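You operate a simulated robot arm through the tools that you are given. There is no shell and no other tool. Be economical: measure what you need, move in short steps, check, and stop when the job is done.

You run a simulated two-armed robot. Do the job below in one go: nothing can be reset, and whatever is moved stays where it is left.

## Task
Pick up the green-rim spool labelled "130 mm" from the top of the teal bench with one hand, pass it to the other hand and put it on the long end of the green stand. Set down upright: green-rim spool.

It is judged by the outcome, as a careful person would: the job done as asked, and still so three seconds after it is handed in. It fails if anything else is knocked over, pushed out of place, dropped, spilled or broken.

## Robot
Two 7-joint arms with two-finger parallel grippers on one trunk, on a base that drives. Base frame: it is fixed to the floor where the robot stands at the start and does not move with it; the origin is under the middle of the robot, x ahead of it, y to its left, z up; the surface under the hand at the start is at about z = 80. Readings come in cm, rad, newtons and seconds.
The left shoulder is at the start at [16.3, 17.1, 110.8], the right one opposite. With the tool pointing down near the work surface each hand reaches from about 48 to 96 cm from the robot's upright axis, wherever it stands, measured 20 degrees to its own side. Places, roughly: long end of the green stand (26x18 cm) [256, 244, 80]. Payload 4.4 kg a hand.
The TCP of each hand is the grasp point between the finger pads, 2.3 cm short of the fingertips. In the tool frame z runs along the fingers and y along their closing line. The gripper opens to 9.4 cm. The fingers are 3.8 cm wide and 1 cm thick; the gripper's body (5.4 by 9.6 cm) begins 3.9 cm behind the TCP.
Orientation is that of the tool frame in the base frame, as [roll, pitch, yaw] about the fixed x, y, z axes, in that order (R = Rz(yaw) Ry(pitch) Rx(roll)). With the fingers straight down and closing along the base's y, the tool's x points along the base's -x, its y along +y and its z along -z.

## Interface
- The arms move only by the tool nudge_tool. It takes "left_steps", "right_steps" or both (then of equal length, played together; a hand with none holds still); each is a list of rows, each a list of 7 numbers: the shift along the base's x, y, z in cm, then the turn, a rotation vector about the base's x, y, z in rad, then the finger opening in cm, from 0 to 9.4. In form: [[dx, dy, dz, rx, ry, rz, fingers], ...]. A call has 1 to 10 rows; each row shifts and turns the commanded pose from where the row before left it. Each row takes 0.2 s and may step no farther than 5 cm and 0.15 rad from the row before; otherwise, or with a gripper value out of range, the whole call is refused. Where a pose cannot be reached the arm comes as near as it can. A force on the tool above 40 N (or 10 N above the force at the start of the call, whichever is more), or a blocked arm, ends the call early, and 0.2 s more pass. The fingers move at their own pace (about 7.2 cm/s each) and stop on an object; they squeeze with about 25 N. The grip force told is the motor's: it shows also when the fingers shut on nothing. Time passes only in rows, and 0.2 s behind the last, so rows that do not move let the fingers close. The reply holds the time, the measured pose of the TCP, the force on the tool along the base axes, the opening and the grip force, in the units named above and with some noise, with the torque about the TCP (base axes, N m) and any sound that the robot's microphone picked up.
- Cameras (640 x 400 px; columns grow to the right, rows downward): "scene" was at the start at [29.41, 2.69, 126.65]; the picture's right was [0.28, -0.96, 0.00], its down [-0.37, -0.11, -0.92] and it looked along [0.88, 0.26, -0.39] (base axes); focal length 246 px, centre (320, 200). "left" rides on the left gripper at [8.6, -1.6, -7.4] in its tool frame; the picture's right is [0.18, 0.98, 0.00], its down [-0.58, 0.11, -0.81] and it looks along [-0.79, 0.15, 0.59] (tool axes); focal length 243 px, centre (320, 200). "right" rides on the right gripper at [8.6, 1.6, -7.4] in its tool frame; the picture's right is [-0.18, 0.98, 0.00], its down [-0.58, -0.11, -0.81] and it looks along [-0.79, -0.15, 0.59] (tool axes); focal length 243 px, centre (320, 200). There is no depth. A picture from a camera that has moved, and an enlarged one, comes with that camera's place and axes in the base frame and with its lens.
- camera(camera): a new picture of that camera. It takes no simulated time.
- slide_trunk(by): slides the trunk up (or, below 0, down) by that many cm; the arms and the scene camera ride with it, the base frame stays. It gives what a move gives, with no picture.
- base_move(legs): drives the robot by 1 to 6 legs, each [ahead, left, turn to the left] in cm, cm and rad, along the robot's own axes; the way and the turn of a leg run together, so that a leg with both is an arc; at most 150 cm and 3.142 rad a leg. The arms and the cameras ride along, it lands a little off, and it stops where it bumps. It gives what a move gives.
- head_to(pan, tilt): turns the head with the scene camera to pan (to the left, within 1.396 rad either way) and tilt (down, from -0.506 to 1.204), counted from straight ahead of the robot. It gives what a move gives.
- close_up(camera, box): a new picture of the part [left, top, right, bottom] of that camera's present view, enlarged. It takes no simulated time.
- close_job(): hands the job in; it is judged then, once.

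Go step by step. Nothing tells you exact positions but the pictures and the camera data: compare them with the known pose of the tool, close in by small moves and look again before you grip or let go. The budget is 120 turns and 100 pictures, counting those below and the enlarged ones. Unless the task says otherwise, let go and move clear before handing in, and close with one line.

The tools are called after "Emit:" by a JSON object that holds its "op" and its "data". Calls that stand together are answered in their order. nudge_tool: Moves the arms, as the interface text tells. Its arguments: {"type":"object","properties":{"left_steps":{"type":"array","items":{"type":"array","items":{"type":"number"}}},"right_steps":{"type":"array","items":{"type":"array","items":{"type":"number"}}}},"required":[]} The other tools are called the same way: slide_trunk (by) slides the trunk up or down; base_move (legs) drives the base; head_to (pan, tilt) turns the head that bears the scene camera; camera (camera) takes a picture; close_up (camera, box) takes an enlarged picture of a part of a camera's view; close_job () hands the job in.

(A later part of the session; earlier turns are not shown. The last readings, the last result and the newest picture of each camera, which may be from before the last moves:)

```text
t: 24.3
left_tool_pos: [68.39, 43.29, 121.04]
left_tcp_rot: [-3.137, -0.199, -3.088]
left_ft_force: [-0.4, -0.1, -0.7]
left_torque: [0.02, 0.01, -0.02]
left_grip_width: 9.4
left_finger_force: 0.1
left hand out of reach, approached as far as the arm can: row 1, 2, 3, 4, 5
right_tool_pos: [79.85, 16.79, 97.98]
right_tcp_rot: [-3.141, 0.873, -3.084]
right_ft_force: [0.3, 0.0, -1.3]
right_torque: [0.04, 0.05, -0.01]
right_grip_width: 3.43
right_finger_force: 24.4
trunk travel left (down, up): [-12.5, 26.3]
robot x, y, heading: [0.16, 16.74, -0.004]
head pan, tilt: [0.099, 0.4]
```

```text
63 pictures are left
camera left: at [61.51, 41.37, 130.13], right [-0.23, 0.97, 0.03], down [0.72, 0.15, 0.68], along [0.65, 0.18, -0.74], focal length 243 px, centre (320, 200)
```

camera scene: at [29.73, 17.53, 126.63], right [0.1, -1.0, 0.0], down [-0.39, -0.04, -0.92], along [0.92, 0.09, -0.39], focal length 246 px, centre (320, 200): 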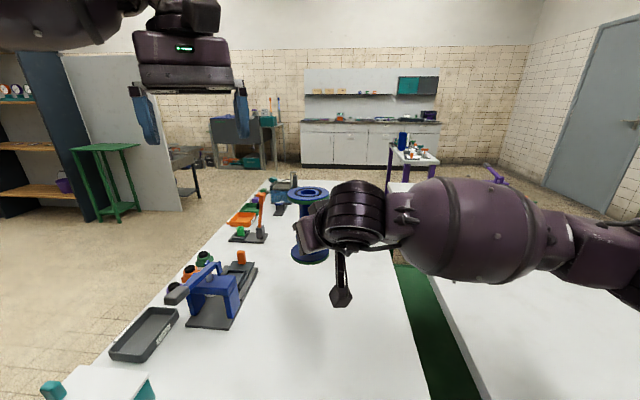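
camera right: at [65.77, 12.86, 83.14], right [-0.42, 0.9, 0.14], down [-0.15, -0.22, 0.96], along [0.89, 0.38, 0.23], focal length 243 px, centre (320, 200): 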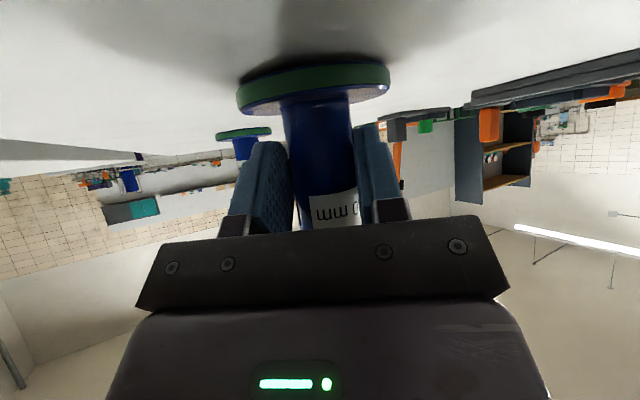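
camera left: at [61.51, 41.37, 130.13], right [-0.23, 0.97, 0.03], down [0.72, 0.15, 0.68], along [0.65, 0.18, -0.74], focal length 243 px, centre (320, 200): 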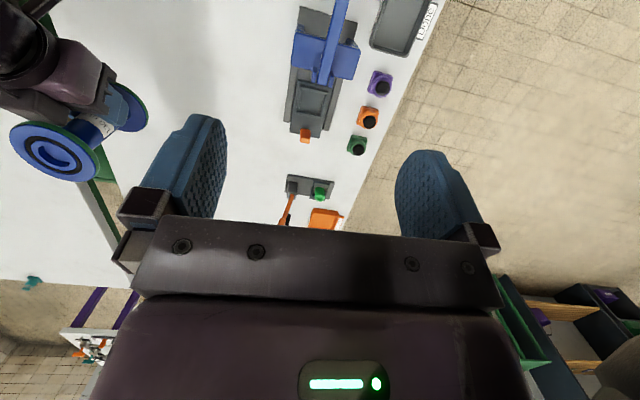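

The left arm's reach at this height is the limit, so a lower and closer hand-over suits it better. I bring the right hand down 8 cm and back 5 cm; the spool's underside stays about 5 cm above the bench.

Emit:
{"op": "nudge_tool", "data": {"right_steps": [[-1.7, 0, -2.7, 0, 0, 0, 1], [-1.7, 0, -2.7, 0, 0, 0, 1], [-1.7, 0, -2.6, 0, 0, 0, 1]]}}

Emit:
{"op": "nudge_tool", "data": {"left_steps": [[0, -4, -2, 0, 0, 0, 9.4], [0, -4, -2, 0, 0, 0, 9.4]]}}

```text
t: 25.1
left_tool_pos: [68.38, 43.26, 121.21]
left_tcp_rot: [-3.138, -0.198, -3.086]
left_ft_force: [0.6, -0.8, -0.4]
left_torque: [-0.01, 0.0, -0.05]
left_grip_width: 9.42
left_finger_force: 0.1
right_tool_pos: [74.8, 16.98, 90.0]
right_tcp_rot: [3.138, 0.872, -3.084]
right_ft_force: [0.5, 0.6, -2.3]
right_torque: [0.04, 0.04, 0.0]
right_grip_width: 3.41
right_finger_force: 24.4
trunk travel left (down, up): [-12.5, 26.3]
robot x, y, heading: [0.09, 16.59, -0.006]
head pan, tilt: [0.099, 0.4]
```

```text
t: 25.7
left_tool_pos: [66.98, 40.0, 118.31]
left_tcp_rot: [-3.136, -0.198, -3.085]
left_ft_force: [-0.7, 0.6, -0.1]
left_torque: [0.0, -0.03, 0.0]
left_grip_width: 9.39
left_finger_force: 0.2
left hand out of reach, approached as far as the arm can: row 1, 2
right_tool_pos: [74.8, 16.89, 89.98]
right_tcp_rot: [3.139, 0.871, -3.084]
right_ft_force: [0.6, 0.1, -2.1]
right_torque: [-0.01, 0.05, -0.02]
right_grip_width: 3.43
right_finger_force: 24.7
trunk travel left (down, up): [-12.5, 26.3]
robot x, y, heading: [0.32, 16.27, 0.004]
head pan, tilt: [0.099, 0.4]
```

The spool's flange centre is now at (76, 17, 97.6). I take out half of the left hand's lean and bring it lower and inward, keeping it clear.

Emit:
{"op": "nudge_tool", "data": {"left_steps": [[0, -2, -3, 0, -0.1, 0, 9.4], [0.5, -3, -3, 0, 0, 0, 9.4], [1, -3, -2, 0, 0, 0, 9.4], [2, -3, 0, 0, 0, 0, 9.4]]}}

Emit:
{"op": "camera", "data": {"camera": "left"}}

Emit:
{"op": "camera", "data": {"camera": "scene"}}

```text
t: 26.7
left_tool_pos: [67.33, 37.57, 114.08]
left_tcp_rot: [-3.129, -0.097, -3.086]
left_ft_force: [0.1, -0.9, -0.7]
left_torque: [0.0, -0.03, 0.01]
left_grip_width: 9.39
left_finger_force: 0.1
left hand out of reach, approached as far as the arm can: row 2, 3, 4
right_tool_pos: [74.74, 16.9, 90.01]
right_tcp_rot: [3.141, 0.873, -3.085]
right_ft_force: [0.2, -0.5, -1.7]
right_torque: [-0.02, 0.06, 0.01]
right_grip_width: 3.44
right_finger_force: 25.1
trunk travel left (down, up): [-12.5, 26.3]
robot x, y, heading: [-0.24, 16.96, -0.005]
head pan, tilt: [0.099, 0.4]
```

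```text
62 pictures are left
camera left: at [59.66, 35.64, 122.36], right [-0.24, 0.97, 0.01], down [0.65, 0.15, 0.74], along [0.72, 0.18, -0.67], focal length 243 px, centre (320, 200)
```

left: 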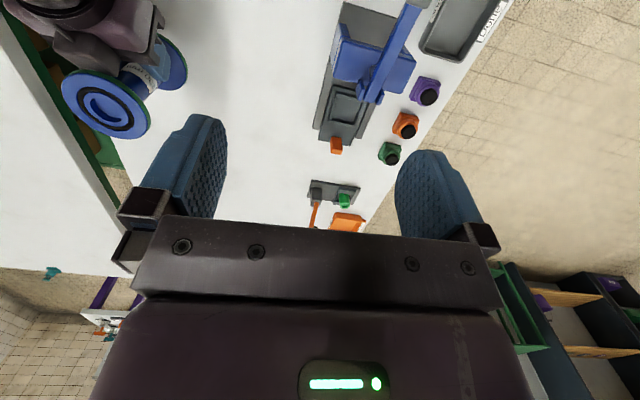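

```text
61 pictures are left
camera scene: at [29.79, 17.66, 126.6], right [0.1, -1.0, 0.0], down [-0.39, -0.04, -0.92], along [0.92, 0.09, -0.39], focal length 246 px, centre (320, 200)
```

scene: 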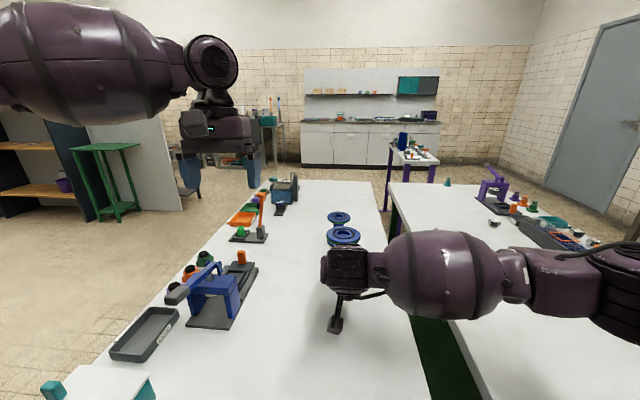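

The left arm resists moving inward with the current yaw. Its natural inward pose should be yawed clockwise, so I try turning both hands clockwise together to keep them square.

Emit:
{"op": "nudge_tool", "data": {"right_steps": [[0, 0, 0, 0, 0, -0.1, 1], [0, 0, 0, 0, 0, -0.1, 1], [0, 0, 0, 0, 0, -0.1, 1], [0, 0, 0, 0, 0, -0.1, 1]], "left_steps": [[0, 0, 0, 0, 0, -0.1, 9.4], [0, 0, 0, 0, 0, -0.1, 9.4], [0, 0, 0, 0, 0, -0.1, 9.4], [0, 0, 0, 0, 0, -0.1, 9.4]]}}

Emit:
{"op": "nudge_tool", "data": {"left_steps": [[1, -3, -0.5, 0, 0, 0, 9.4], [1, -3, -0.5, 0, 0, 0, 9.4]]}}

```text
t: 27.7
left_tool_pos: [67.44, 38.42, 114.26]
left_tcp_rot: [-3.129, -0.097, 2.796]
left_ft_force: [-1.3, 0.0, -0.4]
left_torque: [-0.01, 0.0, -0.02]
left_grip_width: 9.4
left_finger_force: 0.1
left hand out of reach, approached as far as the arm can: row 2
right_tool_pos: [74.83, 16.84, 89.88]
right_tcp_rot: [-3.14, 0.874, 2.8]
right_ft_force: [-0.2, 0.6, -2.2]
right_torque: [-0.01, 0.02, -0.04]
right_grip_width: 3.41
right_finger_force: 24.9
trunk travel left (down, up): [-12.5, 26.3]
robot x, y, heading: [0.04, 16.68, -0.003]
head pan, tilt: [0.099, 0.4]
```

```text
t: 28.3
left_tool_pos: [67.49, 38.31, 114.32]
left_tcp_rot: [-3.129, -0.098, 2.795]
left_ft_force: [0.5, -0.1, 0.4]
left_torque: [-0.01, 0.01, -0.04]
left_grip_width: 9.41
left_finger_force: 0.1
left hand out of reach, approached as far as the arm can: row 1, 2
right_tool_pos: [74.75, 16.88, 89.87]
right_tcp_rot: [3.14, 0.871, 2.797]
right_ft_force: [0.4, 0.1, -1.9]
right_torque: [-0.02, 0.05, 0.02]
right_grip_width: 3.42
right_finger_force: 24.8
trunk travel left (down, up): [-12.5, 26.3]
robot x, y, heading: [0.18, 16.81, -0.003]
head pan, tilt: [0.099, 0.4]
```

The left hand is stuck regardless of yaw, so I suspect the height. I try lowering it to z 105, which is still above the press and the spool top, and then moving inward.

Emit:
{"op": "nudge_tool", "data": {"left_steps": [[0, 0, -3, 0, 0, 0, 9.4], [0, 0, -3, 0, 0, 0, 9.4], [0, 0, -3, 0, 0, 0, 9.4], [0, -3, 0, 0, 0, 0, 9.4], [0, -3, 0, 0, 0, 0, 9.4]]}}

Emit:
{"op": "camera", "data": {"camera": "scene"}}

```text
t: 29.5
left_tool_pos: [64.7, 35.99, 104.54]
left_tcp_rot: [-3.132, -0.096, 2.796]
left_ft_force: [-0.5, 1.2, -0.8]
left_torque: [0.01, -0.01, 0.06]
left_grip_width: 9.39
left_finger_force: 0.1
left hand out of reach, approached as far as the arm can: row 4, 5
right_tool_pos: [74.68, 16.94, 90.14]
right_tcp_rot: [3.139, 0.875, 2.799]
right_ft_force: [0.3, -0.9, -2.5]
right_torque: [0.0, 0.04, -0.02]
right_grip_width: 3.44
right_finger_force: 24.8
trunk travel left (down, up): [-12.5, 26.3]
robot x, y, heading: [-0.26, 16.56, 0.001]
head pan, tilt: [0.099, 0.4]
```

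```text
60 pictures are left
camera scene: at [29.72, 17.67, 126.64], right [0.1, -1.0, 0.0], down [-0.39, -0.04, -0.92], along [0.92, 0.09, -0.39], focal length 246 px, centre (320, 200)
```

scene: 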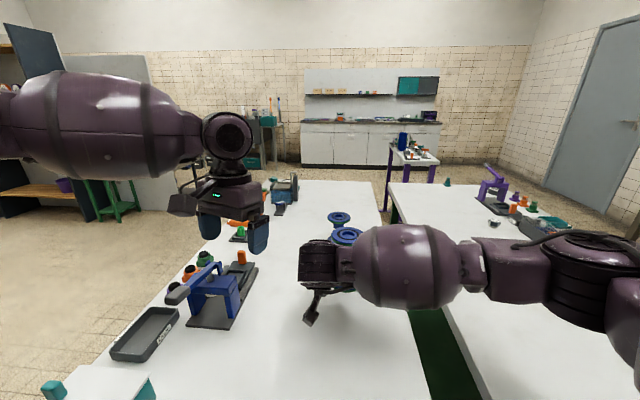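

The left arm seems limited to about 19 cm or more left of the robot's axis, while the right arm crosses inward easily. So I'll raise both hands, drive the base back right by 16 cm so the hand-over happens over clear bench, and bring the spool to the left hand.

Emit:
{"op": "nudge_tool", "data": {"right_steps": [[0, 0, 3, 0, 0, 0.1, 1], [0, 0, 3, 0, 0, 0.1, 1], [-1, 0, 3, 0, 0, 0.1, 1], [-1, 0, 3, 0, 0, 0.1, 1]], "left_steps": [[0, 1, 4, 0, 0, 0.1, 9.4], [0, 1, 4, 0, 0, 0.1, 9.4], [0, 1, 4, 0, 0, 0.1, 9.4], [0, 1, 2, 0, 0, 0.1, 9.4]]}}

```text
t: 30.5
left_tool_pos: [64.86, 39.86, 119.11]
left_tcp_rot: [-3.129, -0.096, -3.087]
left_ft_force: [0.7, -0.2, -0.3]
left_torque: [0.02, -0.04, 0.01]
left_grip_width: 9.4
left_finger_force: 0.1
right_tool_pos: [72.66, 16.59, 102.34]
right_tcp_rot: [3.141, 0.875, -3.081]
right_ft_force: [0.6, 0.2, -1.7]
right_torque: [-0.01, 0.04, 0.02]
right_grip_width: 3.44
right_finger_force: 25.5
trunk travel left (down, up): [-12.5, 26.3]
robot x, y, heading: [0.35, 16.52, 0.006]
head pan, tilt: [0.099, 0.4]
```

Both moved as asked. Before driving right I check what is under and beside the right elbow.

Emit:
{"op": "head_to", "data": {"pan": -0.6, "tilt": 0.6}}

Emit:
{"op": "camera", "data": {"camera": "scene"}}

```text
t: 31.6
left_tool_pos: [64.82, 39.85, 118.83]
left_tcp_rot: [-3.132, -0.098, -3.089]
left_ft_force: [-0.1, 0.5, 0.3]
left_torque: [0.02, -0.03, 0.01]
left_grip_width: 9.41
left_finger_force: 0.1
right_tool_pos: [72.63, 16.48, 101.98]
right_tcp_rot: [3.14, 0.871, -3.087]
right_ft_force: [0.4, -0.5, -2.2]
right_torque: [-0.02, 0.04, 0.01]
right_grip_width: 3.44
right_finger_force: 24.7
trunk travel left (down, up): [-12.5, 26.3]
robot x, y, heading: [-0.11, 16.45, -0.001]
head pan, tilt: [-0.6, 0.6]
```

```text
59 pictures are left
camera scene: at [27.8, 11.75, 124.8], right [-0.57, -0.82, 0.0], down [-0.47, 0.32, -0.83], along [0.68, -0.47, -0.56], focal length 246 px, centre (320, 200)
```

scene: 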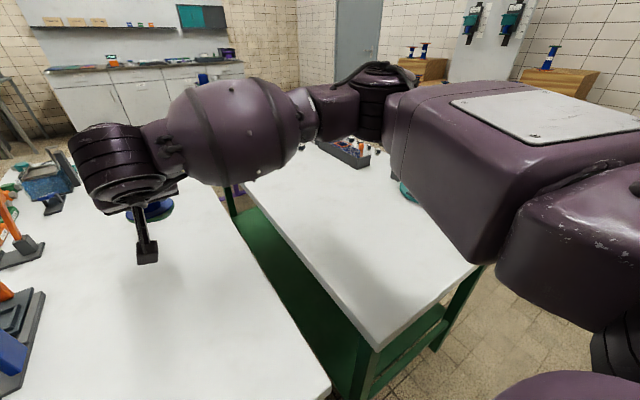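

The right elbow rides at about z 112, well above everything on the right bench. I drive right.

Emit:
{"op": "base_move", "data": {"legs": [[0, -16.5, 0]]}}

```text
t: 33.7
left_tool_pos: [65.01, 22.98, 118.79]
left_tcp_rot: [-3.132, -0.099, -3.09]
left_ft_force: [-0.8, -0.5, -0.3]
left_torque: [-0.01, -0.04, -0.02]
left_grip_width: 9.41
left_finger_force: 0.0
right_tool_pos: [72.66, -0.24, 102.11]
right_tcp_rot: [3.138, 0.873, -3.088]
right_ft_force: [0.5, -0.6, -1.0]
right_torque: [0.0, 0.02, 0.01]
right_grip_width: 3.45
right_finger_force: 24.5
trunk travel left (down, up): [-12.5, 26.3]
robot x, y, heading: [0.21, 0.0, -0.005]
head pan, tilt: [-0.6, 0.6]
```

The base is at y = 0. I now carry the spool toward the left hand, passing well under it.

Emit:
{"op": "nudge_tool", "data": {"right_steps": [[-1.2, 3.7, -0.5, 0, 0, 0.05, 1], [-1.2, 3.7, -0.5, 0, 0, 0.05, 1], [-1.2, 3.7, -0.5, 0, 0, 0.05, 1], [-1.2, 3.7, -0.5, 0, 0, 0.05, 1]]}}

Emit:
{"op": "head_to", "data": {"pan": 0.3, "tilt": 0.35}}

Emit:
{"op": "camera", "data": {"camera": "scene"}}

Emit:
{"op": "camera", "data": {"camera": "left"}}

```text
t: 34.7
left_tool_pos: [64.9, 23.05, 118.81]
left_tcp_rot: [-3.128, -0.099, -3.088]
left_ft_force: [0.2, 1.2, 0.3]
left_torque: [-0.02, 0.0, 0.01]
left_grip_width: 9.41
left_finger_force: 0.1
right_tool_pos: [67.79, 14.58, 100.16]
right_tcp_rot: [3.141, 0.874, -2.887]
right_ft_force: [1.1, 1.1, -1.8]
right_torque: [-0.02, 0.02, -0.02]
right_grip_width: 3.44
right_finger_force: 25.5
trunk travel left (down, up): [-12.5, 26.3]
robot x, y, heading: [-0.14, 0.15, -0.003]
head pan, tilt: [-0.6, 0.6]
```

```text
t: 35.9
left_tool_pos: [64.81, 23.05, 118.84]
left_tcp_rot: [-3.131, -0.097, -3.089]
left_ft_force: [0.9, 0.8, -0.3]
left_torque: [0.01, -0.01, 0.02]
left_grip_width: 9.41
left_finger_force: 0.0
right_tool_pos: [67.87, 14.42, 100.01]
right_tcp_rot: [3.14, 0.872, -2.889]
right_ft_force: [0.6, 0.3, -2.1]
right_torque: [0.01, 0.03, 0.0]
right_grip_width: 3.44
right_finger_force: 24.8
trunk travel left (down, up): [-12.5, 26.3]
robot x, y, heading: [0.17, -0.07, -0.01]
head pan, tilt: [0.3, 0.351]
```

```text
58 pictures are left
camera scene: at [29.37, 2.79, 127.07], right [0.29, -0.96, 0.0], down [-0.33, -0.1, -0.94], along [0.9, 0.27, -0.34], focal length 246 px, centre (320, 200)
```

scene: 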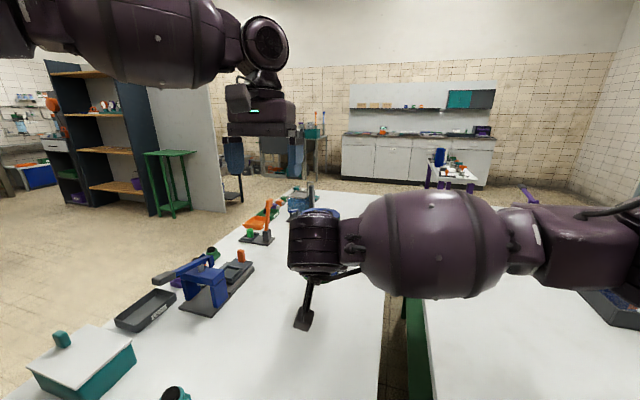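

```text
57 pictures are left
camera left: at [57.18, 21.09, 127.1], right [-0.23, 0.97, 0.01], down [0.65, 0.15, 0.74], along [0.72, 0.18, -0.67], focal length 243 px, centre (320, 200)
```

left: 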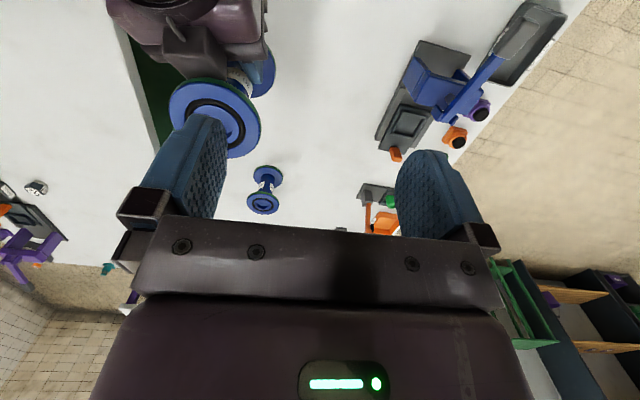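

The spool's top centre shows at about (69.2, 15, 108). I bring it the rest of the way under the left hand, to about (65.5, 22.5).

Emit:
{"op": "nudge_tool", "data": {"right_steps": [[-1.2, 2.6, 0, 0, 0, 0.02, 1], [-1.2, 2.6, 0, 0, 0, 0.02, 1], [-1.1, 2.4, 0, 0, 0, 0.02, 1]]}}

Emit:
{"op": "camera", "data": {"camera": "left"}}

Emit:
{"op": "camera", "data": {"camera": "scene"}}

```text
t: 36.7
left_tool_pos: [64.99, 23.19, 118.87]
left_tcp_rot: [-3.129, -0.096, -3.089]
left_ft_force: [-0.7, -0.4, -0.2]
left_torque: [0.0, 0.02, 0.01]
left_grip_width: 9.42
left_finger_force: 0.1
right_tool_pos: [64.42, 22.24, 99.87]
right_tcp_rot: [3.141, 0.873, -2.825]
right_ft_force: [-0.3, -0.3, -2.2]
right_torque: [0.0, 0.04, -0.03]
right_grip_width: 3.43
right_finger_force: 25.1
trunk travel left (down, up): [-12.5, 26.3]
robot x, y, heading: [0.0, -0.23, -0.007]
head pan, tilt: [0.3, 0.351]
```

```text
56 pictures are left
camera left: at [57.15, 21.16, 127.12], right [-0.24, 0.97, 0.01], down [0.65, 0.15, 0.74], along [0.72, 0.18, -0.67], focal length 243 px, centre (320, 200)
```

left: 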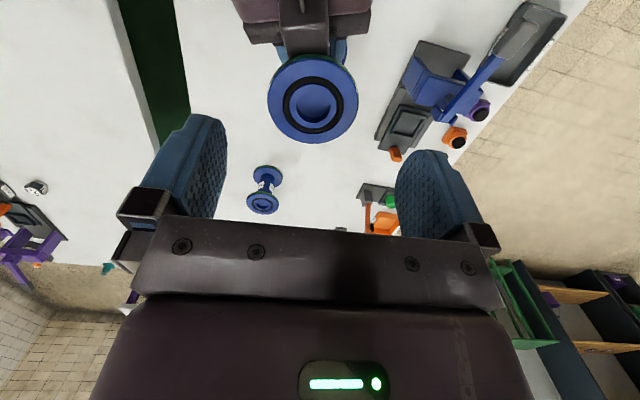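

```text
55 pictures are left
camera scene: at [29.34, 2.86, 127.09], right [0.29, -0.96, 0.0], down [-0.33, -0.1, -0.94], along [0.9, 0.27, -0.34], focal length 246 px, centre (320, 200)
```

scene: 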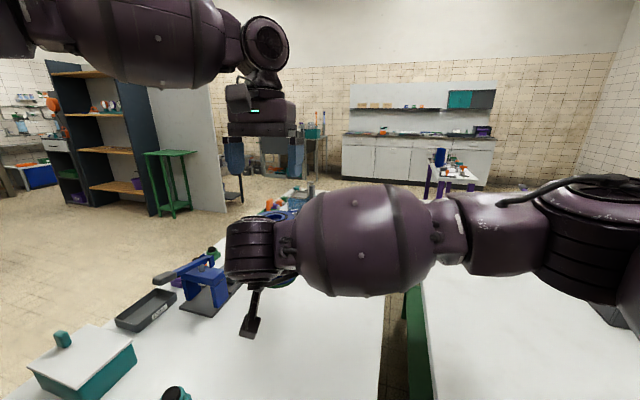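

The spool is now right under the left hand, at about (65.9, 22.7). I match the left yaw to the right hand's bearing and come down partway.

Emit:
{"op": "nudge_tool", "data": {"left_steps": [[0.4, -0.2, 0, 0, 0, 0.13, 9.4], [0.5, -0.2, 0, 0, 0, 0.13, 9.4], [0, 0, -3, 0, 0, 0, 9.4], [0, 0, -2.5, 0, 0, 0, 9.4]]}}

Emit:
{"op": "camera", "data": {"camera": "left"}}

Emit:
{"op": "close_up", "data": {"camera": "scene", "box": [200, 60, 380, 240]}}

```text
t: 37.7
left_tool_pos: [65.84, 22.56, 113.28]
left_tcp_rot: [-3.132, -0.101, -2.826]
left_ft_force: [0.4, 0.2, 0.3]
left_torque: [-0.02, 0.02, -0.01]
left_grip_width: 9.4
left_finger_force: 0.0
right_tool_pos: [64.5, 22.11, 99.81]
right_tcp_rot: [3.14, 0.872, -2.826]
right_ft_force: [0.7, 0.7, -1.5]
right_torque: [0.0, 0.06, -0.04]
right_grip_width: 3.43
right_finger_force: 24.8
trunk travel left (down, up): [-12.5, 26.3]
robot x, y, heading: [-0.44, 0.11, -0.001]
head pan, tilt: [0.3, 0.351]
```

```text
54 pictures are left
camera left: at [58.87, 18.63, 121.55], right [-0.48, 0.88, 0.01], down [0.59, 0.31, 0.74], along [0.65, 0.36, -0.67], focal length 243 px, centre (320, 200)
```

left: 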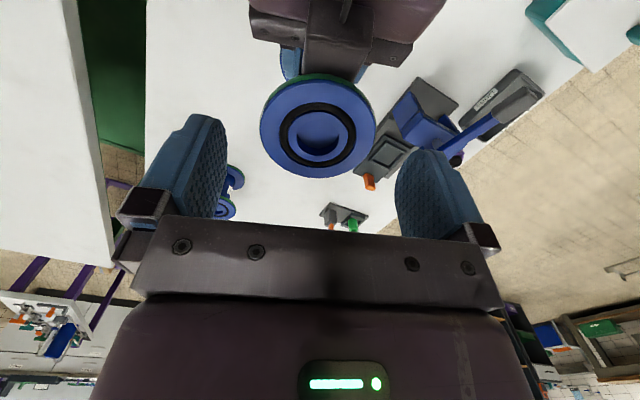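

```text
2.22 times, centred on (290, 150) of scene
camera zoom: at [29.41, 2.81, 127.06], right [0.29, -0.96, 0.0], down [-0.33, -0.1, -0.94], along [0.9, 0.27, -0.34], focal length 547 px, centre (387, 311)
```

zoom: 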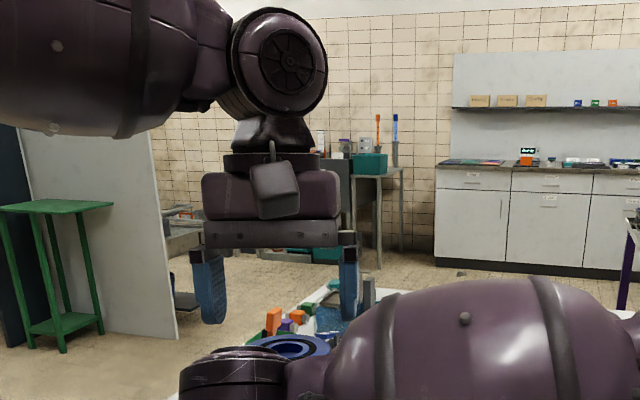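

The hand is centred over the spool. The left camera box could come close to the right wrist, so I add some lean about the closing line first and then descend part of the way, watching forces.

Emit:
{"op": "nudge_tool", "data": {"left_steps": [[0, 0, 0, -0.031, 0.095, 0, 9.4], [0, 0, 0, -0.025, 0.075, 0, 9.4], [0, 0, -1.5, 0, 0, 0, 9.4]]}}

Emit:
{"op": "camera", "data": {"camera": "left"}}

Emit:
{"op": "close_up", "data": {"camera": "scene", "box": [200, 60, 380, 240]}}

```text
t: 38.5
left_tool_pos: [65.77, 22.68, 111.73]
left_tcp_rot: [-3.13, -0.278, -2.829]
left_ft_force: [0.4, -1.4, 0.1]
left_torque: [0.01, 0.02, -0.02]
left_grip_width: 9.4
left_finger_force: 0.0
right_tool_pos: [64.44, 22.13, 99.81]
right_tcp_rot: [3.141, 0.872, -2.828]
right_ft_force: [-0.6, 1.0, -1.6]
right_torque: [-0.02, 0.01, 0.01]
right_grip_width: 3.45
right_finger_force: 25.1
trunk travel left (down, up): [-12.5, 26.3]
robot x, y, heading: [0.46, 0.06, 0.002]
head pan, tilt: [0.3, 0.351]
```

```text
52 pictures are left
camera left: at [60.35, 19.27, 121.36], right [-0.47, 0.88, 0.04], down [0.71, 0.35, 0.61], along [0.53, 0.32, -0.79], focal length 243 px, centre (320, 200)
```

left: 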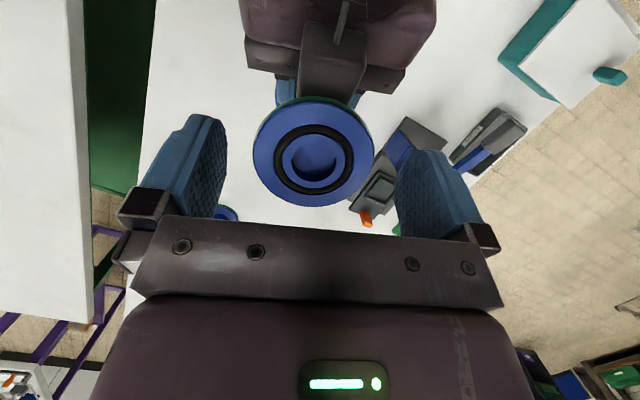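

```text
2.22 times, centred on (290, 150) of scene
camera zoom: at [29.39, 2.81, 127.07], right [0.29, -0.96, 0.0], down [-0.33, -0.1, -0.94], along [0.9, 0.27, -0.34], focal length 547 px, centre (387, 311)
```

zoom: 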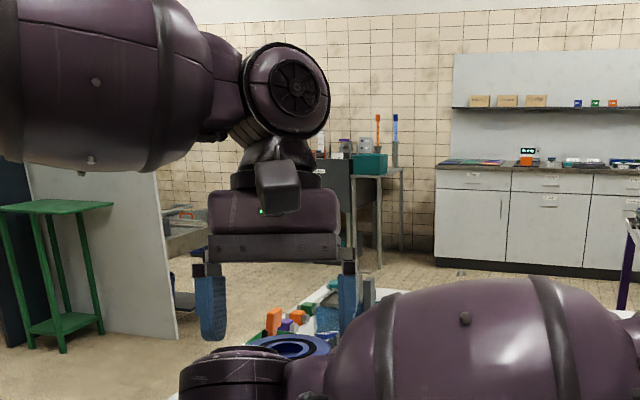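

Clearances look good and the flange is centred between the fingers. I descend the last 3.5 cm.

Emit:
{"op": "nudge_tool", "data": {"left_steps": [[0.1, 0, -1.2, 0, 0, 0, 9.4], [0.1, 0, -1.2, 0, 0, 0, 9.4], [0, 0, -1.1, 0, 0, 0, 9.4]]}}

Emit:
{"op": "camera", "data": {"camera": "left"}}

Emit:
{"op": "close_up", "data": {"camera": "scene", "box": [200, 60, 380, 240]}}

```text
t: 39.3
left_tool_pos: [65.98, 22.75, 108.22]
left_tcp_rot: [-3.13, -0.279, -2.831]
left_ft_force: [0.0, -0.3, 0.1]
left_torque: [-0.01, 0.0, -0.02]
left_grip_width: 9.39
left_finger_force: 0.1
right_tool_pos: [64.37, 22.26, 99.75]
right_tcp_rot: [3.14, 0.874, -2.828]
right_ft_force: [-0.9, -0.2, -2.5]
right_torque: [-0.01, 0.04, -0.03]
right_grip_width: 3.42
right_finger_force: 24.9
trunk travel left (down, up): [-12.5, 26.3]
robot x, y, heading: [-0.31, -0.27, -0.004]
head pan, tilt: [0.3, 0.351]
```

```text
50 pictures are left
camera left: at [60.6, 19.33, 117.81], right [-0.47, 0.88, 0.04], down [0.71, 0.35, 0.61], along [0.53, 0.32, -0.79], focal length 243 px, centre (320, 200)
```

left: 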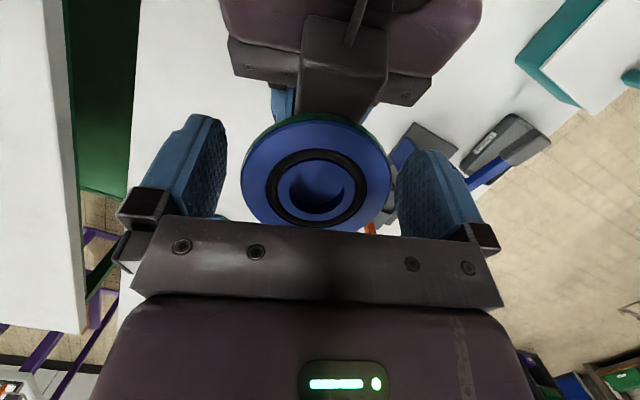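

```text
2.22 times, centred on (290, 150) of scene
camera zoom: at [29.39, 2.81, 127.07], right [0.29, -0.96, 0.0], down [-0.33, -0.1, -0.94], along [0.9, 0.27, -0.34], focal length 547 px, centre (387, 311)
```

zoom: 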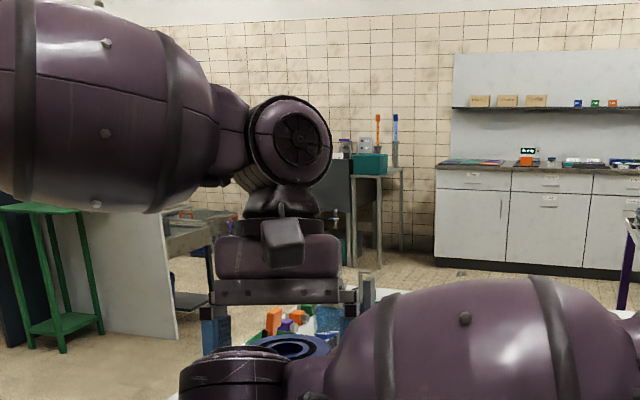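

The flange top is at about 107.7, just under the TCP. I settle 0.4 cm lower and close the left fingers.

Emit:
{"op": "nudge_tool", "data": {"left_steps": [[0, 0, -0.4, 0, 0, 0, 9.4], [0, -0.1, 0, 0, 0, 0, 8], [0, 0, 0, 0, 0, 0, 7], [0, 0, 0, 0, 0, 0, 6], [0, 0, 0, 0, 0, 0, 5.5], [0, 0, 0, 0, 0, 0, 5.5]]}}

Emit:
{"op": "camera", "data": {"camera": "left"}}

```text
t: 40.7
left_tool_pos: [66.04, 22.52, 107.87]
left_tcp_rot: [-3.132, -0.278, -2.828]
left_ft_force: [1.0, 13.1, 0.6]
left_torque: [0.76, 0.05, -0.01]
left_grip_width: 7.44
left_finger_force: 24.8
right_tool_pos: [64.47, 22.15, 99.87]
right_tcp_rot: [3.138, 0.872, -2.827]
right_ft_force: [-1.3, -12.8, -0.3]
right_torque: [0.25, -0.09, -0.19]
right_grip_width: 3.45
right_finger_force: 24.6
trunk travel left (down, up): [-12.5, 26.3]
robot x, y, heading: [0.1, 0.33, -0.001]
head pan, tilt: [0.3, 0.351]
```

```text
48 pictures are left
camera left: at [60.6, 19.22, 117.41], right [-0.47, 0.88, 0.04], down [0.71, 0.35, 0.62], along [0.53, 0.32, -0.79], focal length 243 px, centre (320, 200)
```

left: 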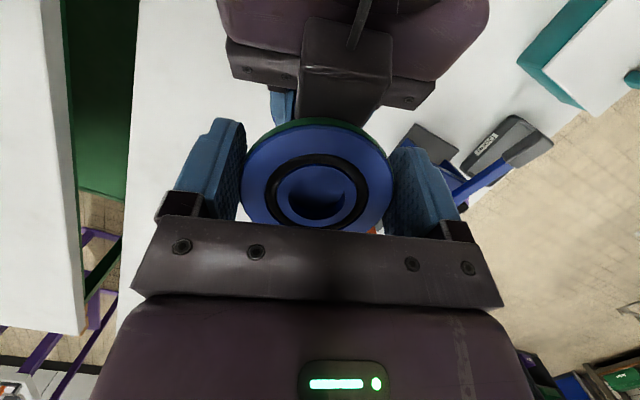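

The left hand has the flange (7.44 cm). A 13 N side load shows the two grips are slightly off-centre, so I ease the left hand a bit toward +y.

Emit:
{"op": "nudge_tool", "data": {"left_steps": [[-0.04, 0.12, 0, 0, 0, 0, 5.5], [0, 0, 0, 0, 0, 0, 5.5]]}}

```text
t: 41.3
left_tool_pos: [65.86, 22.63, 107.94]
left_tcp_rot: [-3.13, -0.277, -2.829]
left_ft_force: [4.8, 11.5, -1.2]
left_torque: [0.56, -0.05, 0.15]
left_grip_width: 7.45
left_finger_force: 25.4
right_tool_pos: [64.39, 22.25, 99.85]
right_tcp_rot: [3.137, 0.873, -2.827]
right_ft_force: [-5.4, -12.0, 0.9]
right_torque: [0.34, -0.37, -0.33]
right_grip_width: 3.42
right_finger_force: 25.1
trunk travel left (down, up): [-12.5, 26.3]
robot x, y, heading: [-0.01, 0.22, -0.003]
head pan, tilt: [0.3, 0.351]
```

Emit:
{"op": "nudge_tool", "data": {"left_steps": [[0.05, 0.2, 0, 0, 0, 0, 5.5], [0, 0, 0, 0, 0, 0, 5.5]]}}

```text
t: 41.9
left_tool_pos: [65.95, 22.75, 107.83]
left_tcp_rot: [-3.127, -0.278, -2.832]
left_ft_force: [-3.6, -3.3, -1.6]
left_torque: [-0.19, -0.1, -0.08]
left_grip_width: 7.46
left_finger_force: 24.6
right_tool_pos: [64.35, 22.25, 99.88]
right_tcp_rot: [3.136, 0.876, -2.826]
right_ft_force: [4.3, 3.2, 2.5]
right_torque: [-0.08, 0.37, 0.11]
right_grip_width: 3.44
right_finger_force: 25.0
trunk travel left (down, up): [-12.5, 26.3]
robot x, y, heading: [0.04, 0.35, -0.004]
head pan, tilt: [0.3, 0.351]
```

The loads are nearly balanced. I open the right hand.

Emit:
{"op": "nudge_tool", "data": {"right_steps": [[0, 0, 0, 0, 0, 0, 4.5], [0, 0, 0, 0, 0, 0, 6], [0, 0, 0, 0, 0, 0, 9.4], [0, 0, 0, 0, 0, 0, 9.4], [0, 0, 0, 0, 0, 0, 9.4]]}}

Emit:
{"op": "camera", "data": {"camera": "right"}}

Emit:
{"op": "camera", "data": {"camera": "left"}}

```text
t: 43.1
left_tool_pos: [65.98, 22.8, 107.89]
left_tcp_rot: [-3.132, -0.277, -2.829]
left_ft_force: [-0.5, -0.1, 0.2]
left_torque: [0.01, 0.03, 0.03]
left_grip_width: 7.45
left_finger_force: 25.4
right_tool_pos: [64.35, 22.2, 99.86]
right_tcp_rot: [3.141, 0.874, -2.827]
right_ft_force: [0.9, -0.3, 0.6]
right_torque: [0.02, -0.01, 0.02]
right_grip_width: 9.41
right_finger_force: 0.1
trunk travel left (down, up): [-12.5, 26.3]
robot x, y, heading: [0.15, 0.07, -0.01]
head pan, tilt: [0.3, 0.351]
```

```text
47 pictures are left
camera right: at [53.08, 20.22, 98.07], right [-0.19, 0.97, 0.14], down [-0.2, -0.18, 0.96], along [0.96, 0.16, 0.23], focal length 243 px, centre (320, 200)
```

right: 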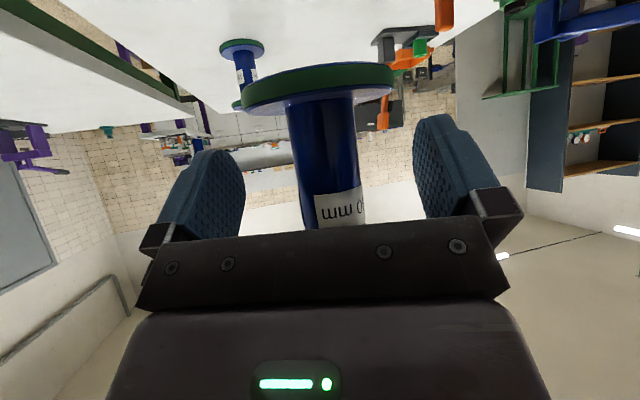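

```text
46 pictures are left
camera left: at [60.57, 19.47, 117.46], right [-0.47, 0.88, 0.04], down [0.71, 0.35, 0.61], along [0.53, 0.32, -0.79], focal length 243 px, centre (320, 200)
```

left: 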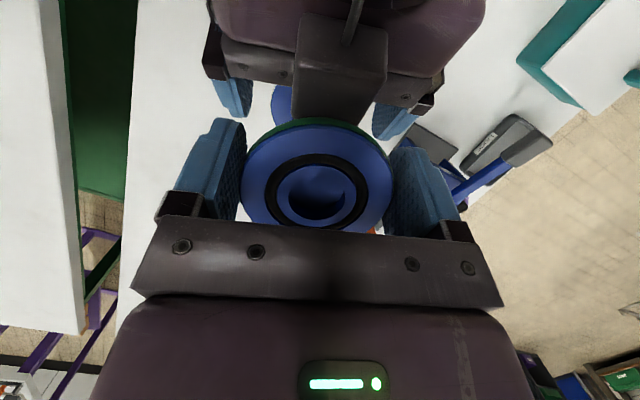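

The left hand holds the spool steadily. I withdraw the right hand straight back.

Emit:
{"op": "nudge_tool", "data": {"right_steps": [[-1.9, -0.62, 0, 0, 0, 0, 9.4], [-1.9, -0.62, 0, 0, 0, 0, 9.4], [-1.9, -0.62, 0, 0, 0, 0, 9.4], [-1.9, -0.62, 0, 0, 0, 0, 9.4]]}}

Emit:
{"op": "camera", "data": {"camera": "left"}}

```text
t: 44.1
left_tool_pos: [65.99, 22.85, 107.94]
left_tcp_rot: [-3.129, -0.279, -2.829]
left_ft_force: [-0.5, 0.2, -0.1]
left_torque: [0.0, 0.0, 0.01]
left_grip_width: 7.43
left_finger_force: 25.4
right_tool_pos: [56.91, 19.57, 100.01]
right_tcp_rot: [3.139, 0.875, -2.826]
right_ft_force: [0.1, 0.5, 0.4]
right_torque: [-0.02, -0.01, 0.02]
right_grip_width: 9.4
right_finger_force: 0.0
trunk travel left (down, up): [-12.5, 26.3]
robot x, y, heading: [0.1, -0.07, -0.007]
head pan, tilt: [0.3, 0.351]
```

```text
45 pictures are left
camera left: at [60.55, 19.47, 117.49], right [-0.47, 0.88, 0.04], down [0.71, 0.35, 0.62], along [0.53, 0.32, -0.79], focal length 243 px, centre (320, 200)
```

left: 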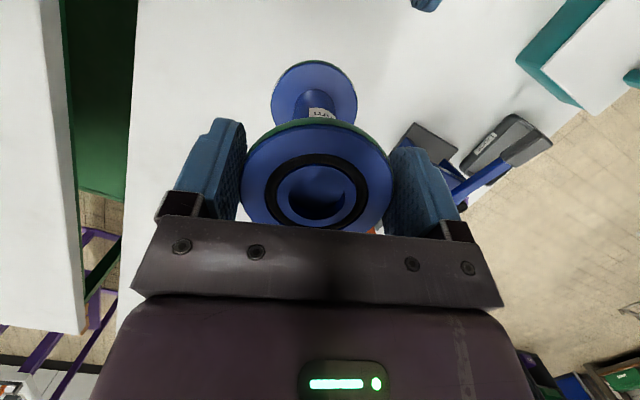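

The hand-over is done: the spool hangs upright in the left hand. I swing the right hand clear to the right and straighten it.

Emit:
{"op": "nudge_tool", "data": {"right_steps": [[0, -3.5, 0.5, 0, 0, -0.1, 9.4], [0, -4, 1, 0, 0, -0.1, 9.4], [-1, -4, 2, 0, 0.14, -0.1, 9.4], [-2, -3, 2, 0, 0.14, 0, 9.4], [-2, -3, 2, 0, 0.145, 0, 9.4], [-2, -3, 2, 0, 0.145, 0, 9.4], [-2, -2, 2, 0, 0.145, 0, 9.4], [-2, -2, 2, 0, 0.145, 0, 9.4]]}}

Emit:
{"op": "slide_trunk", "data": {"by": 9}}

Emit:
{"op": "head_to", "data": {"pan": 1.2, "tilt": 0.35}}

Emit:
{"op": "camera", "data": {"camera": "scene"}}

```text
refused: row 3 steps farther than a row can; nothing moved
```

```text
t: 45.3
left_tool_pos: [59.83, 22.85, 129.04]
left_tcp_rot: [-3.058, -0.055, -2.842]
left_ft_force: [0.0, 0.6, -2.2]
left_torque: [0.01, 0.05, 0.01]
left_grip_width: 7.45
left_finger_force: 24.5
right_tool_pos: [56.82, 19.64, 108.83]
right_tcp_rot: [3.137, 0.87, -2.83]
right_ft_force: [0.6, -0.6, -0.8]
right_torque: [-0.03, -0.03, 0.0]
right_grip_width: 9.42
right_finger_force: 0.0
trunk travel left (down, up): [-21.5, 17.3]
robot x, y, heading: [-0.2, 0.31, -0.004]
head pan, tilt: [0.3, 0.351]
```

```text
t: 46.5
left_tool_pos: [59.55, 22.79, 129.21]
left_tcp_rot: [-3.057, -0.052, -2.842]
left_ft_force: [-0.5, -0.7, -2.5]
left_torque: [-0.02, -0.01, -0.01]
left_grip_width: 7.47
left_finger_force: 24.7
right_tool_pos: [56.68, 19.78, 109.07]
right_tcp_rot: [3.14, 0.873, -2.827]
right_ft_force: [0.1, -0.2, 0.5]
right_torque: [0.02, -0.02, -0.01]
right_grip_width: 9.4
right_finger_force: 0.0
trunk travel left (down, up): [-21.5, 17.3]
robot x, y, heading: [-0.13, -0.12, -0.008]
head pan, tilt: [1.201, 0.351]
```

```text
44 pictures are left
camera scene: at [15.1, 8.79, 137.42], right [0.93, -0.37, 0.0], down [-0.13, -0.32, -0.94], along [0.34, 0.87, -0.34], focal length 246 px, centre (320, 200)
```

scene: 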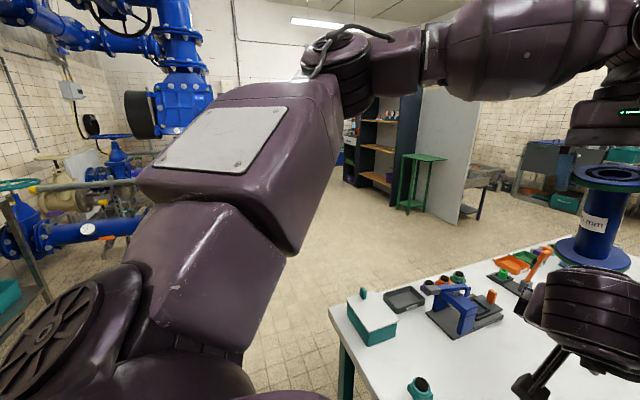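

My retract for the right hand was refused again (turn too large in row 3), while the trunk rose and the left hand shifted up more than expected. The spool is still held. From here I send one move at a time. The right hand goes out to the right first.

Emit:
{"op": "nudge_tool", "data": {"right_steps": [[0, -3.5, 0, 0, 0, -0.1, 9.4], [0, -4, 0, 0, 0, -0.1, 9.4], [-1, -4, 0, 0, 0.0, -0.1, 9.4], [-1, -3, 1, 0, 0.14, 0, 9.4], [-2, -3, 1, 0, 0.14, 0, 9.4], [-2, -3, 1, 0, 0.14, 0, 9.4], [-2, -2, 1, 0, 0.14, 0, 9.4], [-2, -2, 1, 0, 0.14, 0, 9.4]]}}

```text
t: 48.3
left_tool_pos: [59.51, 22.81, 129.24]
left_tcp_rot: [-3.06, -0.052, -2.841]
left_ft_force: [-0.4, -1.3, -1.4]
left_torque: [-0.01, 0.04, 0.02]
left_grip_width: 7.45
left_finger_force: 24.8
right_tool_pos: [46.66, -4.88, 114.16]
right_tcp_rot: [3.131, 0.172, -3.133]
right_ft_force: [0.0, 0.0, -0.1]
right_torque: [-0.01, 0.01, 0.01]
right_grip_width: 9.4
right_finger_force: 0.0
trunk travel left (down, up): [-21.5, 17.3]
robot x, y, heading: [-0.35, 0.1, -0.005]
head pan, tilt: [1.201, 0.351]
```

The right hand is clear. I look at the spool in the left hand.

Emit:
{"op": "head_to", "data": {"pan": 0.35, "tilt": 0.3}}

Emit:
{"op": "camera", "data": {"camera": "scene"}}

Emit:
{"op": "camera", "data": {"camera": "left"}}

```text
t: 49.5
left_tool_pos: [59.63, 22.88, 129.18]
left_tcp_rot: [-3.056, -0.053, -2.843]
left_ft_force: [-0.1, -0.3, -2.6]
left_torque: [0.05, 0.06, 0.05]
left_grip_width: 7.48
left_finger_force: 24.9
right_tool_pos: [46.75, -4.71, 114.12]
right_tcp_rot: [3.129, 0.175, -3.133]
right_ft_force: [-0.5, 1.0, 0.1]
right_torque: [0.03, -0.02, 0.0]
right_grip_width: 9.41
right_finger_force: 0.1
trunk travel left (down, up): [-21.5, 17.3]
robot x, y, heading: [-0.1, 0.06, -0.004]
head pan, tilt: [0.351, 0.3]
```

```text
43 pictures are left
camera scene: at [20.47, 3.31, 137.89], right [0.34, -0.94, 0.0], down [-0.28, -0.1, -0.96], along [0.9, 0.32, -0.3], focal length 246 px, centre (320, 200)
```

scene: 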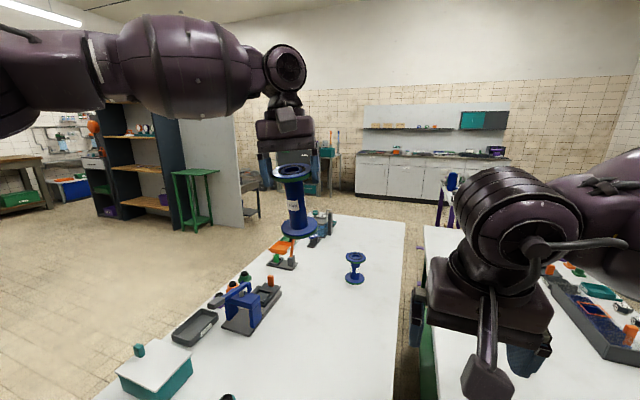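

```text
42 pictures are left
camera left: at [52.09, 19.53, 137.21], right [-0.47, 0.88, -0.07], down [0.54, 0.35, 0.76], along [0.7, 0.32, -0.64], focal length 243 px, centre (320, 200)
```

left: 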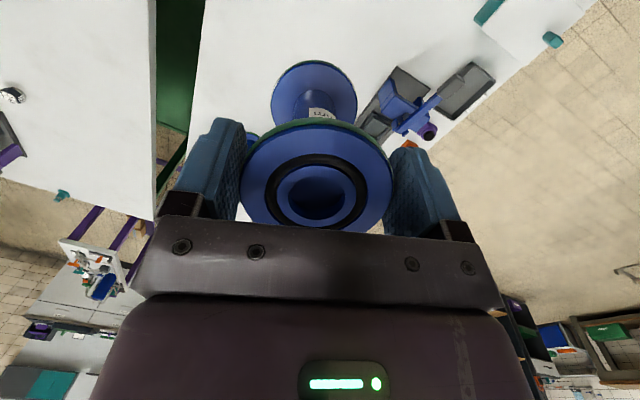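

The spool is firmly held but tilted with the hand by about 0.23 rad. I restore the earlier hand orientation, in which the spool was upright, while lowering somewhat.

Emit:
{"op": "nudge_tool", "data": {"left_steps": [[1, 0, -4, 0, 0, 0, 5.5], [1, 0, -4, 0, 0, 0, 5.5], [0, 0, -2, 0.001, 0.118, 0.006, 5.5], [0, 0, -1, 0.001, 0.118, 0.006, 5.5]]}}

Emit:
{"op": "camera", "data": {"camera": "scene"}}

```text
t: 50.5
left_tool_pos: [59.19, 25.11, 118.66]
left_tcp_rot: [-3.132, -0.278, -2.818]
left_ft_force: [-0.4, -0.2, -1.9]
left_torque: [-0.02, 0.05, -0.03]
left_grip_width: 7.46
left_finger_force: 25.5
left hand out of reach, approached as far as the arm can: row 2, 3, 4
right_tool_pos: [46.83, -4.77, 114.06]
right_tcp_rot: [3.131, 0.173, -3.133]
right_ft_force: [-0.2, 0.8, -1.2]
right_torque: [-0.05, 0.0, 0.01]
right_grip_width: 9.43
right_finger_force: 0.0
trunk travel left (down, up): [-21.5, 17.3]
robot x, y, heading: [-0.31, 0.07, -0.006]
head pan, tilt: [0.351, 0.3]
```

```text
41 pictures are left
camera scene: at [20.55, 3.35, 137.87], right [0.34, -0.94, 0.0], down [-0.28, -0.1, -0.96], along [0.9, 0.32, -0.3], focal length 246 px, centre (320, 200)
```

scene: 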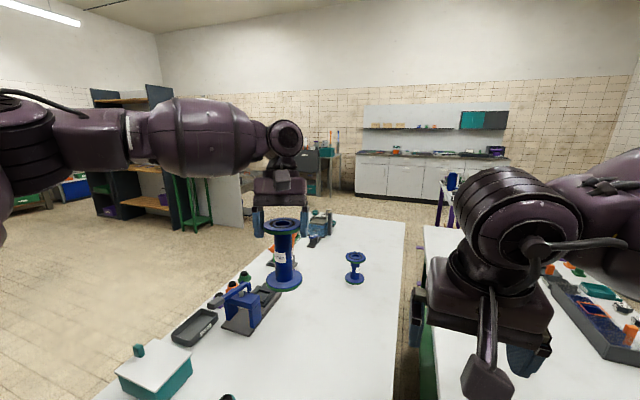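

The spool is upright again, with its bottom at about z 105, clear of everything on the bench. I drive left 150 cm.

Emit:
{"op": "base_move", "data": {"legs": [[0, 150, 0]]}}

Emit:
{"op": "camera", "data": {"camera": "scene"}}

```text
t: 63.9
left_tool_pos: [57.76, 177.64, 118.75]
left_tcp_rot: [-3.132, -0.274, -2.798]
left_ft_force: [0.7, -0.5, -2.2]
left_torque: [0.0, -0.01, -0.01]
left_grip_width: 7.44
left_finger_force: 24.6
right_tool_pos: [45.99, 147.56, 114.23]
right_tcp_rot: [3.129, 0.173, -3.112]
right_ft_force: [-0.1, -0.3, -0.4]
right_torque: [-0.05, -0.03, 0.0]
right_grip_width: 9.39
right_finger_force: 0.1
trunk travel left (down, up): [-21.5, 17.3]
robot x, y, heading: [-1.18, 151.47, 0.018]
head pan, tilt: [0.351, 0.3]
```

```text
40 pictures are left
camera scene: at [19.62, 155.11, 137.89], right [0.36, -0.93, 0.0], down [-0.28, -0.11, -0.96], along [0.89, 0.34, -0.3], focal length 246 px, centre (320, 200)
```

scene: 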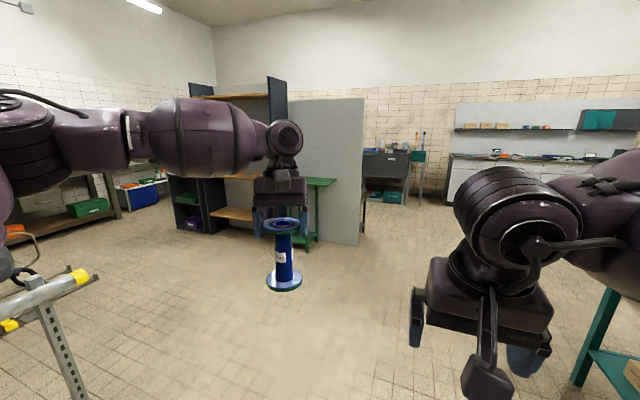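

There is a trolley rail to the left; the way ahead is open floor. I drive ahead 125 cm.

Emit:
{"op": "base_move", "data": {"legs": [[125, 0, -0.018]]}}

Emit:
{"op": "camera", "data": {"camera": "scene"}}

```text
t: 70.2
left_tool_pos: [182.28, 178.2, 118.8]
left_tcp_rot: [-3.13, -0.275, -2.808]
left_ft_force: [-0.6, -0.1, -1.2]
left_torque: [0.01, 0.02, -0.01]
left_grip_width: 7.46
left_finger_force: 24.5
right_tool_pos: [170.06, 148.21, 114.3]
right_tcp_rot: [3.128, 0.173, -3.124]
right_ft_force: [0.4, 0.2, 0.0]
right_torque: [0.01, 0.0, -0.02]
right_grip_width: 9.38
right_finger_force: 0.0
trunk travel left (down, up): [-21.5, 17.3]
robot x, y, heading: [123.3, 152.75, 0.002]
head pan, tilt: [0.351, 0.3]
```

```text
39 pictures are left
camera scene: at [143.78, 156.05, 137.89], right [0.35, -0.94, 0.0], down [-0.28, -0.1, -0.96], along [0.9, 0.33, -0.3], focal length 246 px, centre (320, 200)
```

scene: 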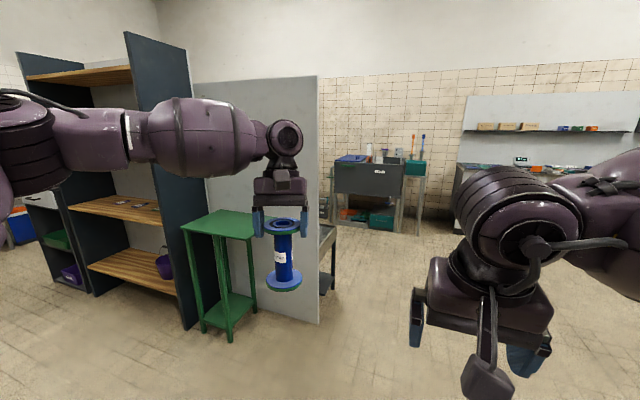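

The stand's top spans about x 239–268 and y 230–278, with the panel behind it and the shelf on its left. I come closer diagonally, then turn slightly left, stopping short so I can inspect the top.

Emit:
{"op": "base_move", "data": {"legs": [[45, 42, 0], [0, 0, 0.3]]}}

Emit:
{"op": "head_to", "data": {"pan": 0.35, "tilt": 0.6}}

Emit:
{"op": "camera", "data": {"camera": "scene"}}

Emit:
{"op": "camera", "data": {"camera": "left"}}

```text
t: 75.4
left_tool_pos: [216.94, 237.08, 118.79]
left_tcp_rot: [-3.13, -0.275, -2.503]
left_ft_force: [-0.8, 0.3, -1.7]
left_torque: [-0.03, 0.04, 0.01]
left_grip_width: 7.44
left_finger_force: 25.1
right_tool_pos: [214.48, 204.88, 114.15]
right_tcp_rot: [3.132, 0.173, -2.819]
right_ft_force: [-0.5, -0.6, 0.0]
right_torque: [0.0, 0.0, -0.01]
right_grip_width: 9.38
right_finger_force: 0.0
trunk travel left (down, up): [-21.5, 17.3]
robot x, y, heading: [168.86, 194.9, 0.316]
head pan, tilt: [0.351, 0.3]
```

```text
t: 76.2
left_tool_pos: [217.0, 237.12, 118.64]
left_tcp_rot: [-3.131, -0.276, -2.505]
left_ft_force: [-1.6, -0.5, -1.7]
left_torque: [0.0, 0.02, 0.04]
left_grip_width: 7.45
left_finger_force: 25.0
right_tool_pos: [214.52, 204.81, 114.1]
right_tcp_rot: [3.13, 0.172, -2.817]
right_ft_force: [0.6, 0.1, 0.5]
right_torque: [0.0, -0.01, 0.02]
right_grip_width: 9.41
right_finger_force: 0.1
trunk travel left (down, up): [-21.5, 17.3]
robot x, y, heading: [168.24, 195.1, 0.31]
head pan, tilt: [0.351, 0.6]
```

```text
38 pictures are left
camera scene: at [186.7, 204.07, 135.15], right [0.61, -0.79, 0.0], down [-0.45, -0.35, -0.83], along [0.65, 0.51, -0.56], focal length 246 px, centre (320, 200)
```

scene: 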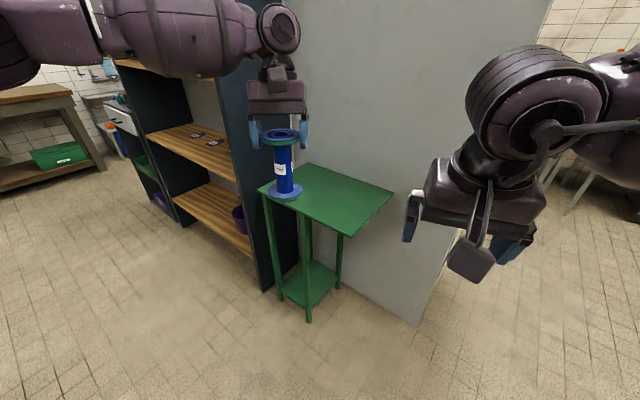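

```text
37 pictures are left
camera left: at [212.97, 232.08, 128.3], right [-0.73, 0.68, 0.04], down [0.56, 0.56, 0.62], along [0.4, 0.47, -0.79], focal length 243 px, centre (320, 200)
```

left: 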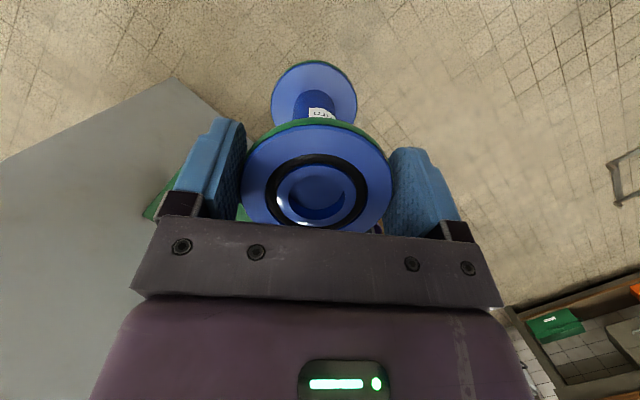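

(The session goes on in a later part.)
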